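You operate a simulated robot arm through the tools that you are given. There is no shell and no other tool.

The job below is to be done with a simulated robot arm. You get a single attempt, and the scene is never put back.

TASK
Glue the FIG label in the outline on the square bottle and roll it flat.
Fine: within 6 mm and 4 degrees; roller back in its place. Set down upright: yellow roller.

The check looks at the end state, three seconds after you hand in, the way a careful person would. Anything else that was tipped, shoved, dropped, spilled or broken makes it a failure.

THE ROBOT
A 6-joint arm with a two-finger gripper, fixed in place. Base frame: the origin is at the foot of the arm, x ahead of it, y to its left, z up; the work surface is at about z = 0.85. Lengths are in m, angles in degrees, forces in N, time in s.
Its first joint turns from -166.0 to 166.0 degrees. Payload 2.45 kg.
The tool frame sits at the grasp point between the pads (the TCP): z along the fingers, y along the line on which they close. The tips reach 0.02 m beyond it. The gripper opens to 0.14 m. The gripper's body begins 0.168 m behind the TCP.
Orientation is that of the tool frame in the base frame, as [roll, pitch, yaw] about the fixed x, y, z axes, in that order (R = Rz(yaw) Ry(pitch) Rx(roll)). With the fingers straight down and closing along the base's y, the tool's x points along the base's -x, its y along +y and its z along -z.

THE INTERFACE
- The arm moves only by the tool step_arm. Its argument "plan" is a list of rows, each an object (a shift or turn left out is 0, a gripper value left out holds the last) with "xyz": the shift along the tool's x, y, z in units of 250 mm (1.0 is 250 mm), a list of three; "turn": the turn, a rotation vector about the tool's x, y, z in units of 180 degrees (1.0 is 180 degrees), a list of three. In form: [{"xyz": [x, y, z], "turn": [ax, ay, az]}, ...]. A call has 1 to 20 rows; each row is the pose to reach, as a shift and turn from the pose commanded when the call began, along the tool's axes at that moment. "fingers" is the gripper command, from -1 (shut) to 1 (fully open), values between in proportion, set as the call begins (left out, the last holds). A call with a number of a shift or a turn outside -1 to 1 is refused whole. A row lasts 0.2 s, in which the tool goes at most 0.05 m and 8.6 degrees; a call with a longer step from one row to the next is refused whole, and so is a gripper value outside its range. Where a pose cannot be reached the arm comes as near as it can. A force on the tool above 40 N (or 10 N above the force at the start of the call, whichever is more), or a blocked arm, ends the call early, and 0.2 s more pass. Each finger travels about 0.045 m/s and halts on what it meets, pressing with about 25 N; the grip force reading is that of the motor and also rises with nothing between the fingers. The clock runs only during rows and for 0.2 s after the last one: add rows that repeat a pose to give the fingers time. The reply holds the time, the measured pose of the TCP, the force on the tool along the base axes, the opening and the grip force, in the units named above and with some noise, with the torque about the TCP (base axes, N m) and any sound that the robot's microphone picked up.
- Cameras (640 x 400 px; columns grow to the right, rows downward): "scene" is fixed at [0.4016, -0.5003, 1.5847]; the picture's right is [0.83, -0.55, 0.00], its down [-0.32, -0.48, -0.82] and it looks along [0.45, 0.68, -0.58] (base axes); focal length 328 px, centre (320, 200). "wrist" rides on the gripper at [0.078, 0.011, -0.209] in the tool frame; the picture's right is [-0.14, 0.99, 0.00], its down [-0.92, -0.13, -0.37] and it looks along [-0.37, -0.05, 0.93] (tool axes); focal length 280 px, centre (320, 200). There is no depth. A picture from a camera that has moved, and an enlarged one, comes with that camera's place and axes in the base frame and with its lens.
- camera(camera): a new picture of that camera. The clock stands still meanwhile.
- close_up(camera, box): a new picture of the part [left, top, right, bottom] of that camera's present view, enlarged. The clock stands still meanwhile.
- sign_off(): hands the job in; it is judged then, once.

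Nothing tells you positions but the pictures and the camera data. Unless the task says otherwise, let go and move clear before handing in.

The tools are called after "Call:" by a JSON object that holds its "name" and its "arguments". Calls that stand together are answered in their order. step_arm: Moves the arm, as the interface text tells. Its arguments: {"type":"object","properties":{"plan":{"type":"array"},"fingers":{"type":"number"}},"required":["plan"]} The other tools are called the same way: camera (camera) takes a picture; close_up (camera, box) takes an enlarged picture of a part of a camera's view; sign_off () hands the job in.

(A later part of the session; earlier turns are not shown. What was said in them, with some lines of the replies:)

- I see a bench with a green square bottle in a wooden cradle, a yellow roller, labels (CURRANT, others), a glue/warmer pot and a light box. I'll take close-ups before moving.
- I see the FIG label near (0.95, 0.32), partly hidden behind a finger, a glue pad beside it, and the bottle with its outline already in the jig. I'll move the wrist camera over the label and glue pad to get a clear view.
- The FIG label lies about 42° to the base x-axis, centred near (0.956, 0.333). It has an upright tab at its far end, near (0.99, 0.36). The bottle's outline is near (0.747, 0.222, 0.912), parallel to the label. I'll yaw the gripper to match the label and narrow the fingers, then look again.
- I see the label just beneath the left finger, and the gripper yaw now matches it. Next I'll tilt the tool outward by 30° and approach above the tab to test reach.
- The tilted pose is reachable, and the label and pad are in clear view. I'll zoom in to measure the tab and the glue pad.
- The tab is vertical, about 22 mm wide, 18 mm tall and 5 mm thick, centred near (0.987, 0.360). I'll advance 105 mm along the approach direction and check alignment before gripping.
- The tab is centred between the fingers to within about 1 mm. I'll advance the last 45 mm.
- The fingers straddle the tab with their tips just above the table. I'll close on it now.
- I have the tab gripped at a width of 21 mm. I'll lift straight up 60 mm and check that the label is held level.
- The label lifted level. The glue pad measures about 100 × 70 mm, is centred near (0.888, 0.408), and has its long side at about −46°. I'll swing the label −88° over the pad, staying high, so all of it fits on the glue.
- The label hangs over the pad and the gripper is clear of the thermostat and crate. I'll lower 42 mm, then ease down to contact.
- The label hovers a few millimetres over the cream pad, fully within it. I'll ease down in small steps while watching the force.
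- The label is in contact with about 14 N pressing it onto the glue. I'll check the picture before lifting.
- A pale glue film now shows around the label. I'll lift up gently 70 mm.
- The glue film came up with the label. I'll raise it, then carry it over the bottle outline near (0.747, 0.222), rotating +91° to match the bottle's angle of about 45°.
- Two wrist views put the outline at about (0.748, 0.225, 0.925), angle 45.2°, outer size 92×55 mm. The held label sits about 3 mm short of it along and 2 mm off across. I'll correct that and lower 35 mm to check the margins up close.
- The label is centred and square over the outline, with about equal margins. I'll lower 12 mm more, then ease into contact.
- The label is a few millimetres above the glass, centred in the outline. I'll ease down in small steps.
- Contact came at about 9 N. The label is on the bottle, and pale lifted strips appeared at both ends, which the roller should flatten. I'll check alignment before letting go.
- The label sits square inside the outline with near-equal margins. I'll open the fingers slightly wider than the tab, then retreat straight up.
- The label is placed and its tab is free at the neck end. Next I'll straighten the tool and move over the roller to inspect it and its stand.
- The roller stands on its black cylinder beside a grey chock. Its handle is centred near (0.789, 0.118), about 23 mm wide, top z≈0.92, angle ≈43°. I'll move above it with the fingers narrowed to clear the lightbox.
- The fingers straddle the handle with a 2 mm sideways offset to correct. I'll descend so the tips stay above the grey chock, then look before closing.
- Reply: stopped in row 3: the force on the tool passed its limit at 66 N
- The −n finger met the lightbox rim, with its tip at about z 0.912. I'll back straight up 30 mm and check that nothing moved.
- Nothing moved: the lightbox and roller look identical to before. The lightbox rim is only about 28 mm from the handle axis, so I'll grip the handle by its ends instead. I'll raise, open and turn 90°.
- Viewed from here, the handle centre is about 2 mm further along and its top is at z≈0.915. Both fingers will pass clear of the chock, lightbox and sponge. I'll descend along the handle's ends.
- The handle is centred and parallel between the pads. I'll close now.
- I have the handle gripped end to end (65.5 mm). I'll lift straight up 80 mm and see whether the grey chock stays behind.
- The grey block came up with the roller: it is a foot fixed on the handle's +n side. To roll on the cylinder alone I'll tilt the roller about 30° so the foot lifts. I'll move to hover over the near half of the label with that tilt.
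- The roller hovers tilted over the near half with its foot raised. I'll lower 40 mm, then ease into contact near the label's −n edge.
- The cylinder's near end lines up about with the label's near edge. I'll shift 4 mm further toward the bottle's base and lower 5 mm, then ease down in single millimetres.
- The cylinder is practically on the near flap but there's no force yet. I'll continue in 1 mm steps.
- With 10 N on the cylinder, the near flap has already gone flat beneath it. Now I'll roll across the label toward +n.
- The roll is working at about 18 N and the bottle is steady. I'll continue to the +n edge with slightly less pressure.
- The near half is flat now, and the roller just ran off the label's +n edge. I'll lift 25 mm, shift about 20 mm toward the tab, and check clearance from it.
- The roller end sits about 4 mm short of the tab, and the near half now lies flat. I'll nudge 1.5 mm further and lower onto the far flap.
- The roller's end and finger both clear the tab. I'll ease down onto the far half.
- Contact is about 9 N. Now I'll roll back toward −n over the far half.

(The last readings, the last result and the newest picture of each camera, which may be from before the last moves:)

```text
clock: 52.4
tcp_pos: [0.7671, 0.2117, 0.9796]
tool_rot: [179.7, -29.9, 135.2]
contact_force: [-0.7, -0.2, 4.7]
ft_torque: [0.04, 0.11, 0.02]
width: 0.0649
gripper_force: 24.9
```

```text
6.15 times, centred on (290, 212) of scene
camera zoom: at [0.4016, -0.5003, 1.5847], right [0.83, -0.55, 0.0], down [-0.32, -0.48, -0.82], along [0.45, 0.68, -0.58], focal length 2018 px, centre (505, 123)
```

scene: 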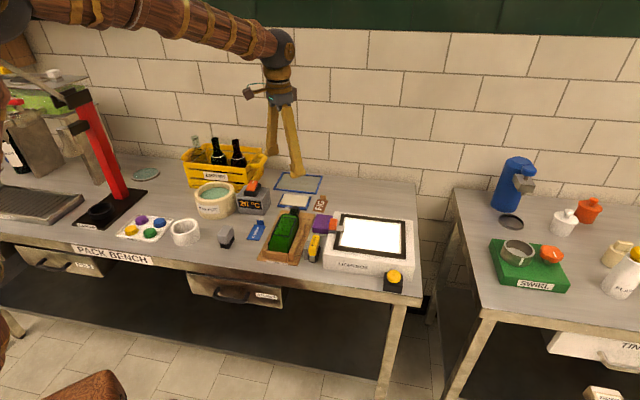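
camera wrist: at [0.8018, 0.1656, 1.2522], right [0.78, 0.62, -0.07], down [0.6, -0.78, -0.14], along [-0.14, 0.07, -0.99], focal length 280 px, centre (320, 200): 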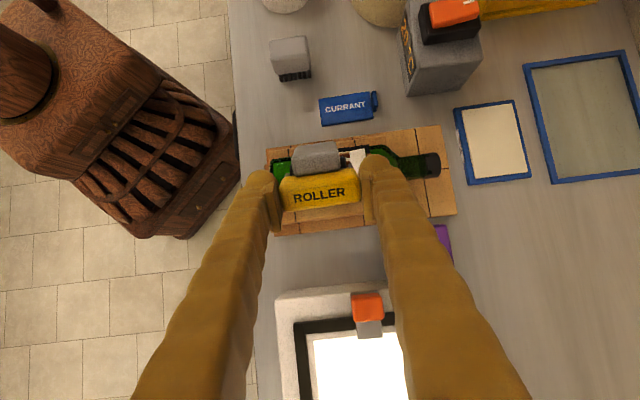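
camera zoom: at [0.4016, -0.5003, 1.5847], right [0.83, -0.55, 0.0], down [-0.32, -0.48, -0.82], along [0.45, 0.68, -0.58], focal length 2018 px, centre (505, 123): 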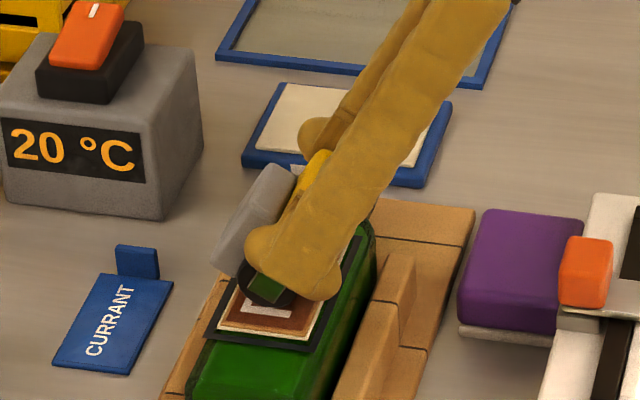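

The pressure fell to about 6 N at mid-label, so I'll press about 0.8 mm deeper and continue to the −n edge.

Call:
{"name": "step_arm", "arguments": {"plan": [{"xyz": [-0.0016, 0, 0.0028]}, {"xyz": [-0.0137, 0, -0.0042]}, {"xyz": [-0.0259, 0, -0.0112]}, {"xyz": [-0.038, 0, -0.0182]}, {"xyz": [-0.0501, 0, -0.0252]}, {"xyz": [-0.0622, 0, -0.0322]}, {"xyz": [-0.0743, 0, -0.0392]}, {"xyz": [-0.0743, 0, -0.0392]}]}}

Call:
{"name": "close_up", "arguments": {"camera": "scene", "box": [255, 180, 325, 245]}}

Call:
{"name": "close_up", "arguments": {"camera": "wrist", "box": [200, 80, 440, 260]}}

```text
clock: 54.2
tcp_pos: [0.7817, 0.1964, 0.9785]
tool_rot: [179.9, -30.0, 135.2]
contact_force: [-2.5, 1.5, 12.5]
ft_torque: [0.26, 0.35, 0.05]
width: 0.0653
gripper_force: 24.7
```

```text
6.15 times, centred on (290, 212) of scene
camera zoom: at [0.4016, -0.5003, 1.5847], right [0.83, -0.55, 0.0], down [-0.32, -0.48, -0.82], along [0.45, 0.68, -0.58], focal length 2018 px, centre (505, 123)
```

zoom: 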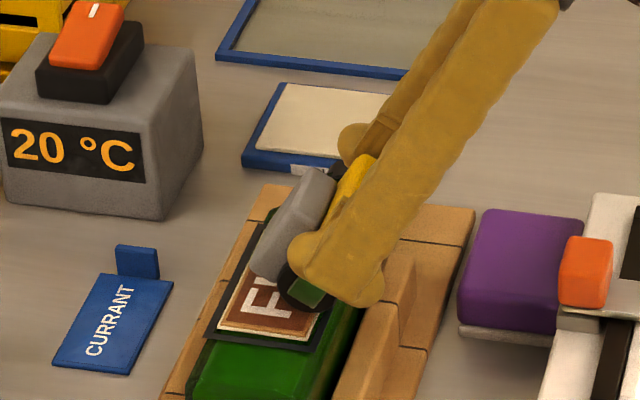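

```text
2.22 times, centred on (320, 170) of wrist
camera zoom: at [0.815, 0.1779, 1.2001], right [0.78, 0.62, -0.07], down [0.6, -0.78, -0.14], along [-0.14, 0.07, -0.99], focal length 623 px, centre (320, 267)
```

zoom: 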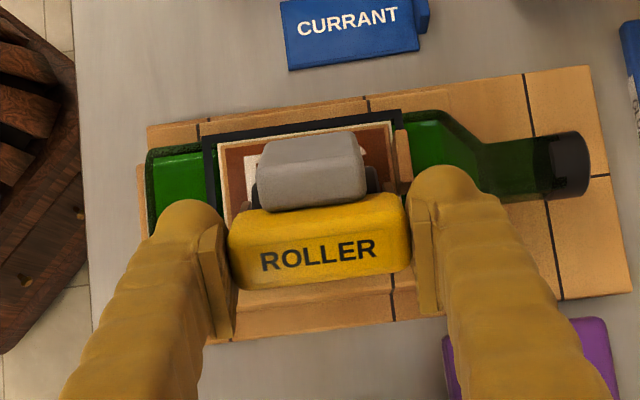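

The far flap is down too. I'll lift off and move aside to view the whole label.

Call:
{"name": "step_arm", "arguments": {"plan": [{"xyz": [0.02, 0, -0.0346]}, {"xyz": [0.06, 0, -0.1039]}, {"xyz": [0.12, 0, -0.2078]}, {"xyz": [0.06, 0, -0.2425]}, {"xyz": [0, 0, -0.277]}, {"xyz": [0, 0, -0.277]}]}}

Call:
{"name": "close_up", "arguments": {"camera": "scene", "box": [255, 180, 325, 245]}}

Call:
{"name": "close_up", "arguments": {"camera": "wrist", "box": [220, 60, 420, 210]}}

```text
clock: 55.6
tcp_pos: [0.8081, 0.173, 1.0393]
tool_rot: [179.8, -30.0, 135.0]
contact_force: [0.3, 0.3, -1.6]
ft_torque: [0.01, -0.05, 0.01]
width: 0.0653
gripper_force: 25.5
```

```text
6.15 times, centred on (290, 212) of scene
camera zoom: at [0.4016, -0.5003, 1.5847], right [0.83, -0.55, 0.0], down [-0.32, -0.48, -0.82], along [0.45, 0.68, -0.58], focal length 2018 px, centre (505, 123)
```

zoom: 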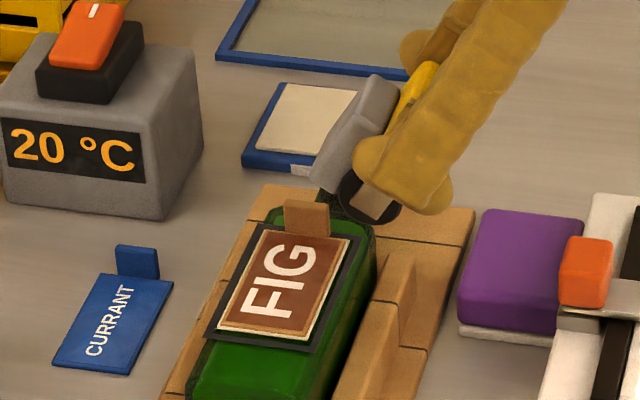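

```text
2.67 times, centred on (320, 135) of wrist
camera zoom: at [0.8394, 0.1538, 1.2608], right [0.78, 0.62, -0.07], down [0.61, -0.78, -0.14], along [-0.14, 0.07, -0.99], focal length 748 px, centre (320, 373)
```

zoom: 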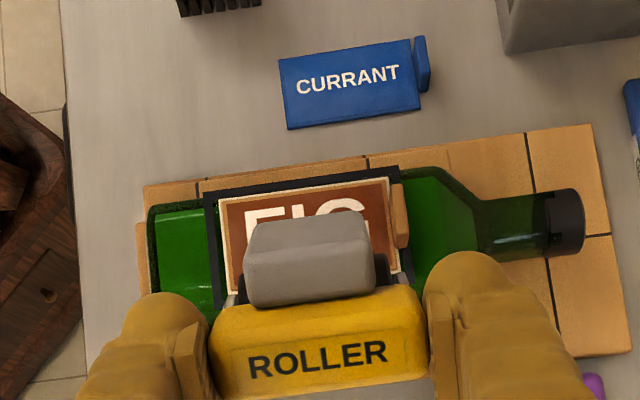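

The label is now flat and sits centred in the outline. Next I'll return the roller: un-tilt and hover above its original spot.

Call:
{"name": "step_arm", "arguments": {"plan": [{"xyz": [-0.0223, -0.0386, -0.0057], "turn": [-0.0006, -0.0333, 0.0022]}, {"xyz": [-0.0446, -0.0771, -0.0114], "turn": [-0.0012, -0.0667, 0.0044]}, {"xyz": [-0.067, -0.1157, -0.017], "turn": [-0.0017, -0.1, 0.0065]}, {"xyz": [-0.0893, -0.1542, -0.0227], "turn": [-0.0023, -0.1333, 0.0087]}, {"xyz": [-0.1116, -0.1928, -0.0284], "turn": [-0.0029, -0.1667, 0.0109]}, {"xyz": [-0.1116, -0.1928, -0.0284], "turn": [-0.0029, -0.1667, 0.0109]}]}}

Call:
{"name": "camera", "arguments": {"camera": "wrist"}}

Call:
{"name": "close_up", "arguments": {"camera": "scene", "box": [265, 170, 355, 265]}}

```text
clock: 57.0
tcp_pos: [0.7922, 0.1187, 1.0305]
tool_rot: [179.9, 0.2, 132.9]
contact_force: [-0.2, 0.1, -1.5]
ft_torque: [-0.01, -0.03, 0.01]
width: 0.065
gripper_force: 25.3
```

```text
taken
camera wrist: at [0.7456, 0.1837, 1.2406], right [0.82, 0.58, 0.0], down [0.53, -0.76, 0.37], along [0.22, -0.3, -0.93], focal length 280 px, centre (320, 200)
```

wrist: 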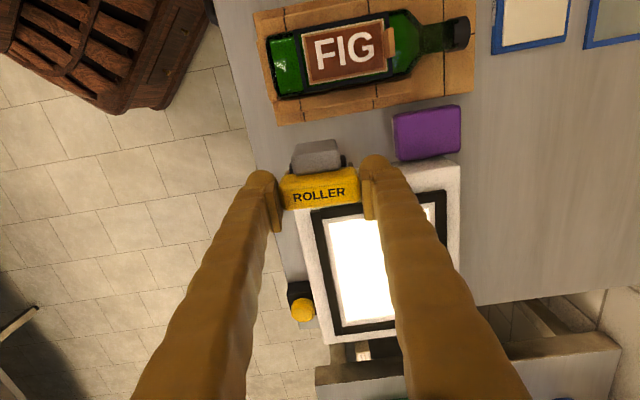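

```text
4.21 times, centred on (310, 218) of scene
camera zoom: at [0.4016, -0.5003, 1.5847], right [0.83, -0.55, 0.0], down [-0.32, -0.48, -0.82], along [0.45, 0.68, -0.58], focal length 1381 px, centre (362, 126)
```

zoom: 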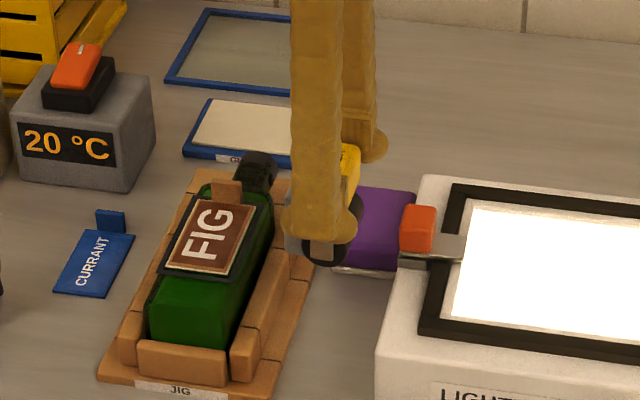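

The gripper is back directly over the original spot (camera within 0.5 mm). I'll lower most of the way, then ease to touch-down.

Call:
{"name": "step_arm", "arguments": {"plan": [{"xyz": [0, 0, 0.12]}, {"xyz": [0, 0, 0.24]}, {"xyz": [0, 0, 0.34]}, {"xyz": [0, 0, 0.4]}, {"xyz": [0, 0, 0.43]}, {"xyz": [0, 0, 0.448]}, {"xyz": [0, 0, 0.448]}]}}

Call:
{"name": "close_up", "arguments": {"camera": "wrist", "box": [200, 100, 440, 260]}}

Call:
{"name": "close_up", "arguments": {"camera": "scene", "box": [275, 180, 355, 265]}}

```text
clock: 58.6
tcp_pos: [0.7925, 0.1201, 0.9196]
tool_rot: [179.8, 0.2, 133.1]
contact_force: [0.5, -0.6, 0.0]
ft_torque: [-0.01, 0.0, 0.02]
width: 0.0649
gripper_force: 25.4
```

```text
2.50 times, centred on (320, 180) of wrist
camera zoom: at [0.7463, 0.1837, 1.13], right [0.82, 0.58, 0.0], down [0.53, -0.76, 0.37], along [0.22, -0.3, -0.93], focal length 701 px, centre (320, 250)
```

zoom: 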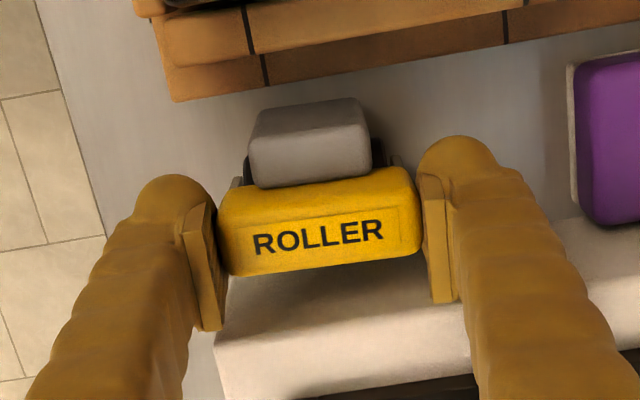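

```text
4.71 times, centred on (315, 222) of scene
camera zoom: at [0.4016, -0.5003, 1.5847], right [0.83, -0.55, 0.0], down [-0.32, -0.48, -0.82], along [0.45, 0.68, -0.58], focal length 1544 px, centre (344, 94)
```

zoom: 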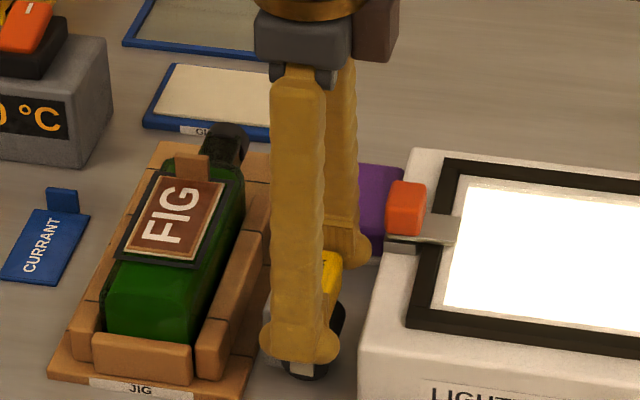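

The roller hovers just above its place. I'll ease down to contact.

Call:
{"name": "step_arm", "arguments": {"plan": [{"xyz": [0, 0, 0.008]}, {"xyz": [0, 0, 0.014]}, {"xyz": [0, 0, 0.014]}]}}

Call:
{"name": "step_arm", "arguments": {"plan": [{"xyz": [0, 0, 0.004]}, {"xyz": [0, 0, 0.004]}]}}

```text
clock: 59.4
tcp_pos: [0.7915, 0.1207, 0.9153]
tool_rot: [179.8, 0.0, 133.2]
contact_force: [-0.8, 0.8, -1.3]
ft_torque: [-0.02, 0.01, 0.01]
width: 0.0653
gripper_force: 25.1
```

```text
clock: 60.0
tcp_pos: [0.7921, 0.1187, 0.9143]
tool_rot: [179.9, 0.1, 133.1]
contact_force: [0.2, 0.2, -0.9]
ft_torque: [0.0, -0.04, -0.02]
width: 0.0651
gripper_force: 25.0
```

Call:
{"name": "step_arm", "arguments": {"plan": [{"xyz": [0, 0, 0.004]}, {"xyz": [0, 0, 0.004]}]}}

Call:
{"name": "close_up", "arguments": {"camera": "wrist", "box": [200, 100, 440, 260]}}

```text
clock: 60.6
tcp_pos: [0.7923, 0.1192, 0.9141]
tool_rot: [179.9, 0.1, 133.0]
contact_force: [-0.3, -0.1, -1.7]
ft_torque: [-0.02, 0.0, 0.03]
width: 0.0652
gripper_force: 24.8
```

```text
2.50 times, centred on (320, 180) of wrist
camera zoom: at [0.7462, 0.1832, 1.1242], right [0.82, 0.58, 0.0], down [0.53, -0.76, 0.37], along [0.22, -0.3, -0.93], focal length 701 px, centre (320, 250)
```

zoom: 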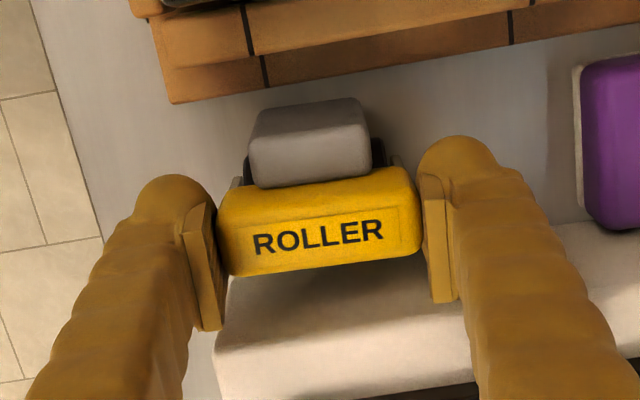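

Call:
{"name": "step_arm", "arguments": {"plan": [{"xyz": [0, 0, 0.004]}, {"xyz": [0, 0, 0.004]}]}}

Call:
{"name": "step_arm", "arguments": {"plan": [{"xyz": [0, 0, 0.003]}, {"xyz": [0, 0, 0.003]}]}}

```text
clock: 61.2
tcp_pos: [0.793, 0.1193, 0.9133]
tool_rot: [179.9, 0.1, 133.0]
contact_force: [-0.4, -0.3, -0.5]
ft_torque: [-0.03, -0.02, -0.01]
width: 0.0651
gripper_force: 25.0
```

```text
clock: 61.8
tcp_pos: [0.7915, 0.1191, 0.9117]
tool_rot: [179.9, 0.0, 133.1]
contact_force: [-0.8, -0.3, 2.1]
ft_torque: [-0.01, 0.02, 0.0]
width: 0.065
gripper_force: 24.6
```

Light contact with the bench is showing. I'll press half a millimetre more to seat it, then check.

Call:
{"name": "step_arm", "arguments": {"plan": [{"xyz": [0, 0, 0.002]}, {"xyz": [0, 0, 0.002]}]}}

Call:
{"name": "close_up", "arguments": {"camera": "wrist", "box": [200, 100, 440, 260]}}

Call:
{"name": "close_up", "arguments": {"camera": "scene", "box": [300, 215, 340, 265]}}

```text
clock: 62.4
tcp_pos: [0.7924, 0.1201, 0.912]
tool_rot: [179.8, 0.1, 133.2]
contact_force: [3.0, 2.4, 13.8]
ft_torque: [0.07, -0.01, -0.02]
width: 0.065
gripper_force: 24.4
```

```text
2.50 times, centred on (320, 180) of wrist
camera zoom: at [0.7456, 0.1834, 1.1223], right [0.82, 0.58, 0.0], down [0.53, -0.76, 0.37], along [0.22, -0.3, -0.93], focal length 701 px, centre (320, 250)
```

zoom: 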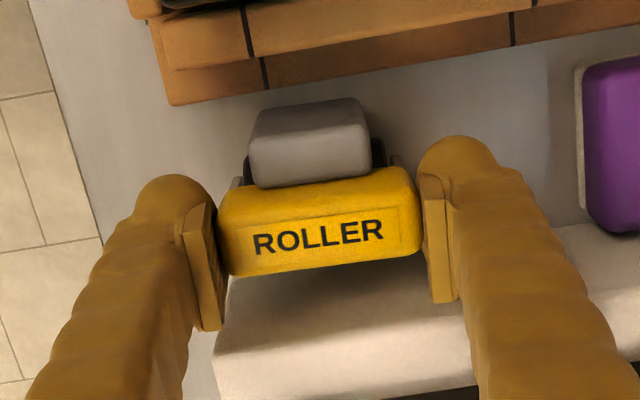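

```text
8.00 times, centred on (320, 240) of scene
camera zoom: at [0.4016, -0.5003, 1.5847], right [0.83, -0.55, 0.0], down [-0.32, -0.48, -0.82], along [0.45, 0.68, -0.58], focal length 2624 px, centre (320, -120)
```

zoom: 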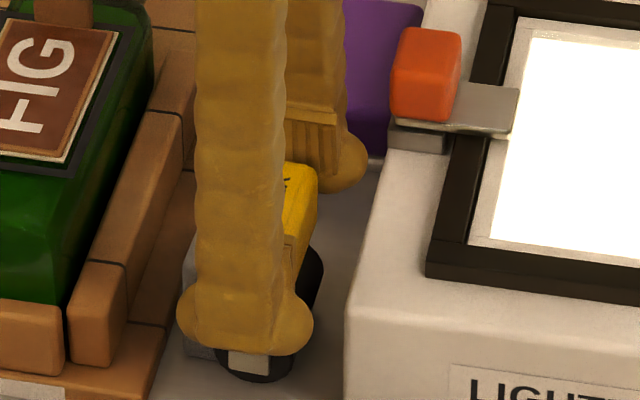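

The roller is seated at its original height with 14 N. I'll open the fingers to release it.

Call:
{"name": "step_arm", "arguments": {"plan": [{"xyz": [0, 0, -0.001]}, {"xyz": [0, 0, -0.001]}, {"xyz": [0, 0, -0.001]}, {"xyz": [0, 0, -0.001]}], "fingers": 0.3}}

Call:
{"name": "close_up", "arguments": {"camera": "wrist", "box": [200, 100, 440, 260]}}

```text
clock: 63.4
tcp_pos: [0.7925, 0.1191, 0.9108]
tool_rot: [179.9, 0.1, 133.1]
contact_force: [-0.3, 0.1, -0.1]
ft_torque: [-0.01, 0.0, -0.05]
width: 0.091
gripper_force: 0.0
```

```text
2.50 times, centred on (320, 180) of wrist
camera zoom: at [0.7459, 0.1832, 1.1218], right [0.82, 0.58, 0.0], down [0.53, -0.76, 0.37], along [0.22, -0.3, -0.93], focal length 701 px, centre (320, 250)
```

zoom: 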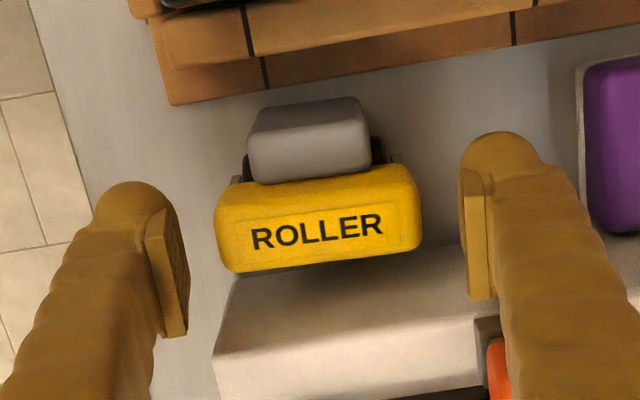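

The roller stands on its own. I'll rise clear and compare it with the original picture.

Call:
{"name": "step_arm", "arguments": {"plan": [{"xyz": [0, 0, -0.06]}, {"xyz": [0, 0, -0.2]}, {"xyz": [0, 0, -0.317]}, {"xyz": [0, 0, -0.317]}]}}

Call:
{"name": "close_up", "arguments": {"camera": "wrist", "box": [200, 100, 440, 260]}}

Call:
{"name": "close_up", "arguments": {"camera": "scene", "box": [300, 215, 340, 265]}}

```text
clock: 64.4
tcp_pos: [0.7925, 0.1199, 0.9909]
tool_rot: [179.9, 0.2, 133.0]
contact_force: [-0.5, 0.3, 0.9]
ft_torque: [0.0, 0.0, 0.01]
width: 0.0909
gripper_force: 0.1
```

```text
2.50 times, centred on (320, 180) of wrist
camera zoom: at [0.7463, 0.1838, 1.2015], right [0.82, 0.58, 0.0], down [0.53, -0.76, 0.37], along [0.22, -0.3, -0.93], focal length 701 px, centre (320, 250)
```

zoom: 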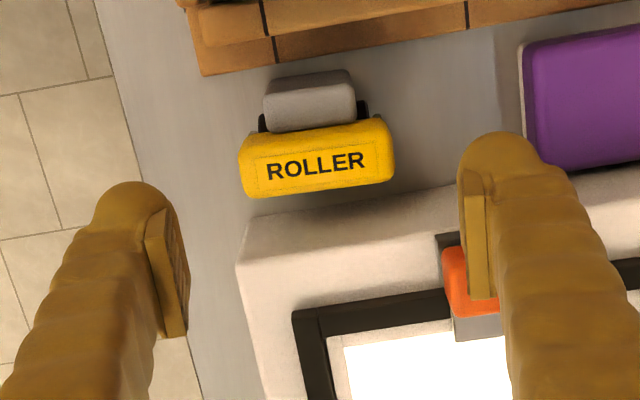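

```text
8.00 times, centred on (320, 240) of scene
camera zoom: at [0.4016, -0.5003, 1.5847], right [0.83, -0.55, 0.0], down [-0.32, -0.48, -0.82], along [0.45, 0.68, -0.58], focal length 2624 px, centre (320, -120)
```

zoom: 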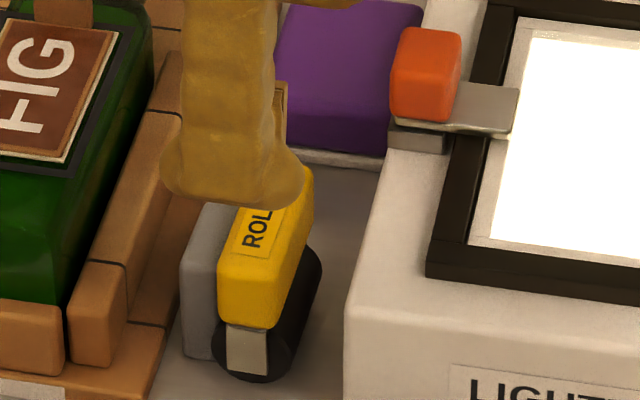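

The roller stands upright within about 3 mm of its original position, foot on the bench. I'll rise further and look straight at the label to check its final placement.

Call:
{"name": "step_arm", "arguments": {"plan": [{"xyz": [0, 0, -0.15]}, {"xyz": [0, 0, -0.3]}, {"xyz": [0.15, 0, -0.4]}, {"xyz": [0.32, 0, -0.4]}, {"xyz": [0.48, 0, -0.4]}, {"xyz": [0.52, 0, -0.4]}, {"xyz": [0.52, 0, -0.4]}]}}

Call:
{"name": "camera", "arguments": {"camera": "wrist"}}

Call:
{"name": "camera", "arguments": {"camera": "scene"}}

Call:
{"name": "close_up", "arguments": {"camera": "scene", "box": [265, 200, 345, 265]}}

```text
clock: 66.0
tcp_pos: [0.7024, 0.2149, 1.0908]
tool_rot: [179.9, 0.1, 133.2]
contact_force: [0.0, -0.1, 0.2]
ft_torque: [0.0, 0.02, -0.02]
width: 0.0909
gripper_force: 0.0
```

```text
taken
camera wrist: at [0.656, 0.278, 1.3007], right [0.82, 0.58, 0.0], down [0.53, -0.76, 0.37], along [0.22, -0.3, -0.93], focal length 280 px, centre (320, 200)
```

wrist: 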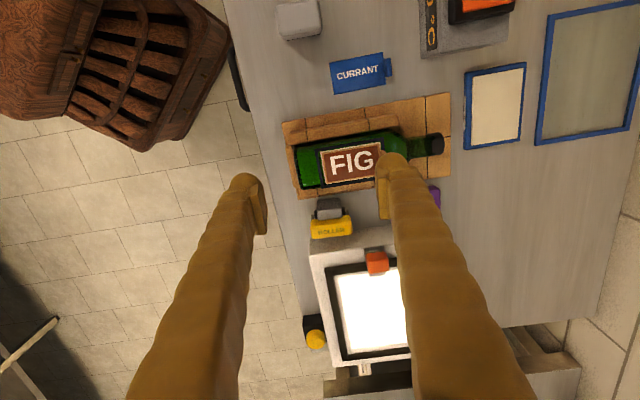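

```text
taken
```

scene: 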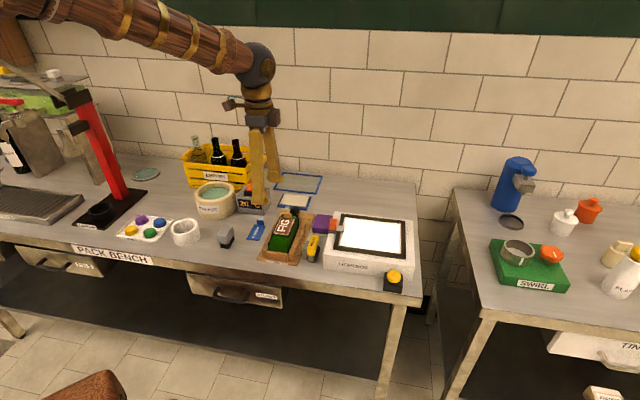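

```text
6.15 times, centred on (305, 232) of scene
camera zoom: at [0.4016, -0.5003, 1.5847], right [0.83, -0.55, 0.0], down [-0.32, -0.48, -0.82], along [0.45, 0.68, -0.58], focal length 2018 px, centre (412, 0)
```

zoom: 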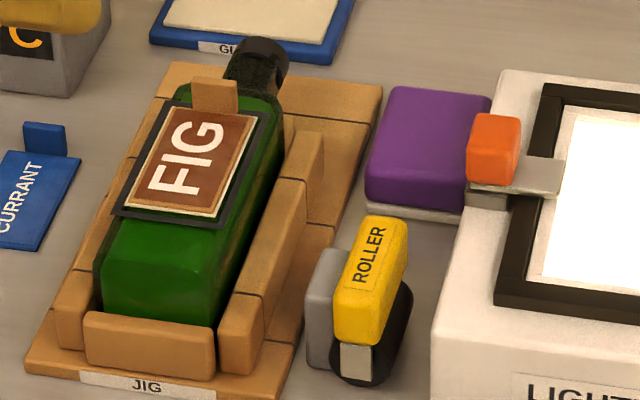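

Call:
{"name": "close_up", "arguments": {"camera": "scene", "box": [274, 206, 304, 234]}}

Call:
{"name": "close_up", "arguments": {"camera": "wrist", "box": [290, 110, 420, 210]}}

Call:
{"name": "close_up", "arguments": {"camera": "scene", "box": [300, 215, 340, 265]}}

```text
14.29 times, centred on (289, 220) of scene
camera zoom: at [0.4016, -0.5003, 1.5847], right [0.83, -0.55, 0.0], down [-0.32, -0.48, -0.82], along [0.45, 0.68, -0.58], focal length 4686 px, centre (763, -86)
```

zoom: 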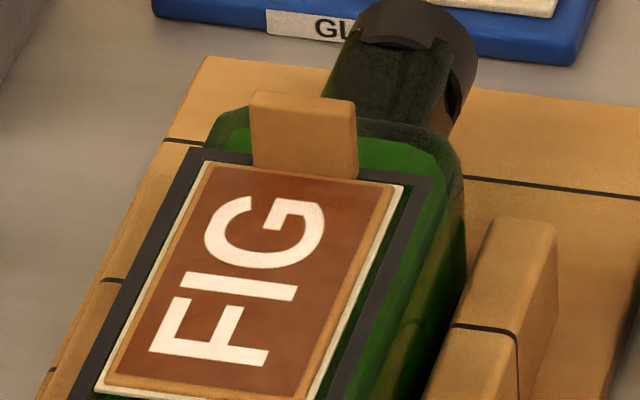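

```text
4.00 times, centred on (355, 160) of wrist
camera zoom: at [0.656, 0.278, 1.3007], right [0.82, 0.58, 0.0], down [0.53, -0.76, 0.37], along [0.22, -0.3, -0.93], focal length 1122 px, centre (180, 360)
```

zoom: 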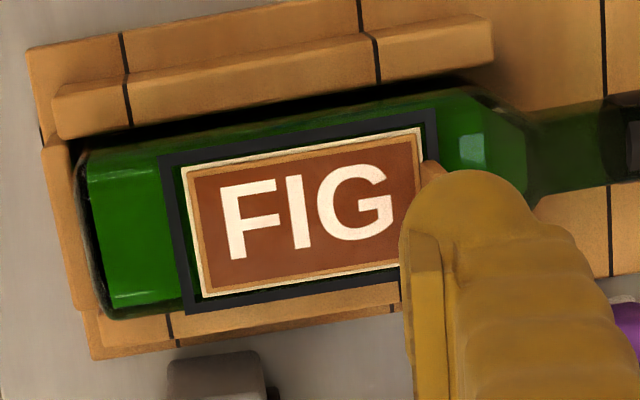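

```text
8.00 times, centred on (320, 240) of scene
camera zoom: at [0.4016, -0.5003, 1.5847], right [0.83, -0.55, 0.0], down [-0.32, -0.48, -0.82], along [0.45, 0.68, -0.58], focal length 2624 px, centre (320, -120)
```

zoom: 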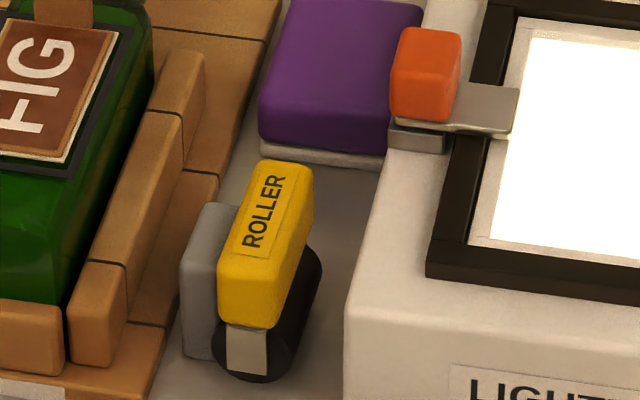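

The FIG label lies flat in the outline, centred to about 1 mm and square. The roller stands upright about 3 mm from its starting spot, and everything else looks undisturbed. The gripper is open and clear, so I'm handing in.

Call:
{"name": "sign_off", "arguments": {}}

```text
The job is handed in.
```

The FIG label is glued inside the outline on the square bottle and rolled flat. In the last pictures it is centred to about 1 mm and square with the outline. I handed the job in and haven't seen the check's result.

- **Roller:** It is standing upright about 3 mm from where it started, turned by perhaps 1–2°. I left that small offset rather than pick it up again.
- **Contact with the lightbox:** While I was first reaching for the roller, one finger pressed on the lightbox rim and the arm stopped at 66 N. I backed off and took the roller by its ends instead. Pictures before and after show the lightbox and the roller in the same place.
- **Everything else:** Nothing else looks moved or tipped in the final pictures, and the gripper is open and clear of the bench.
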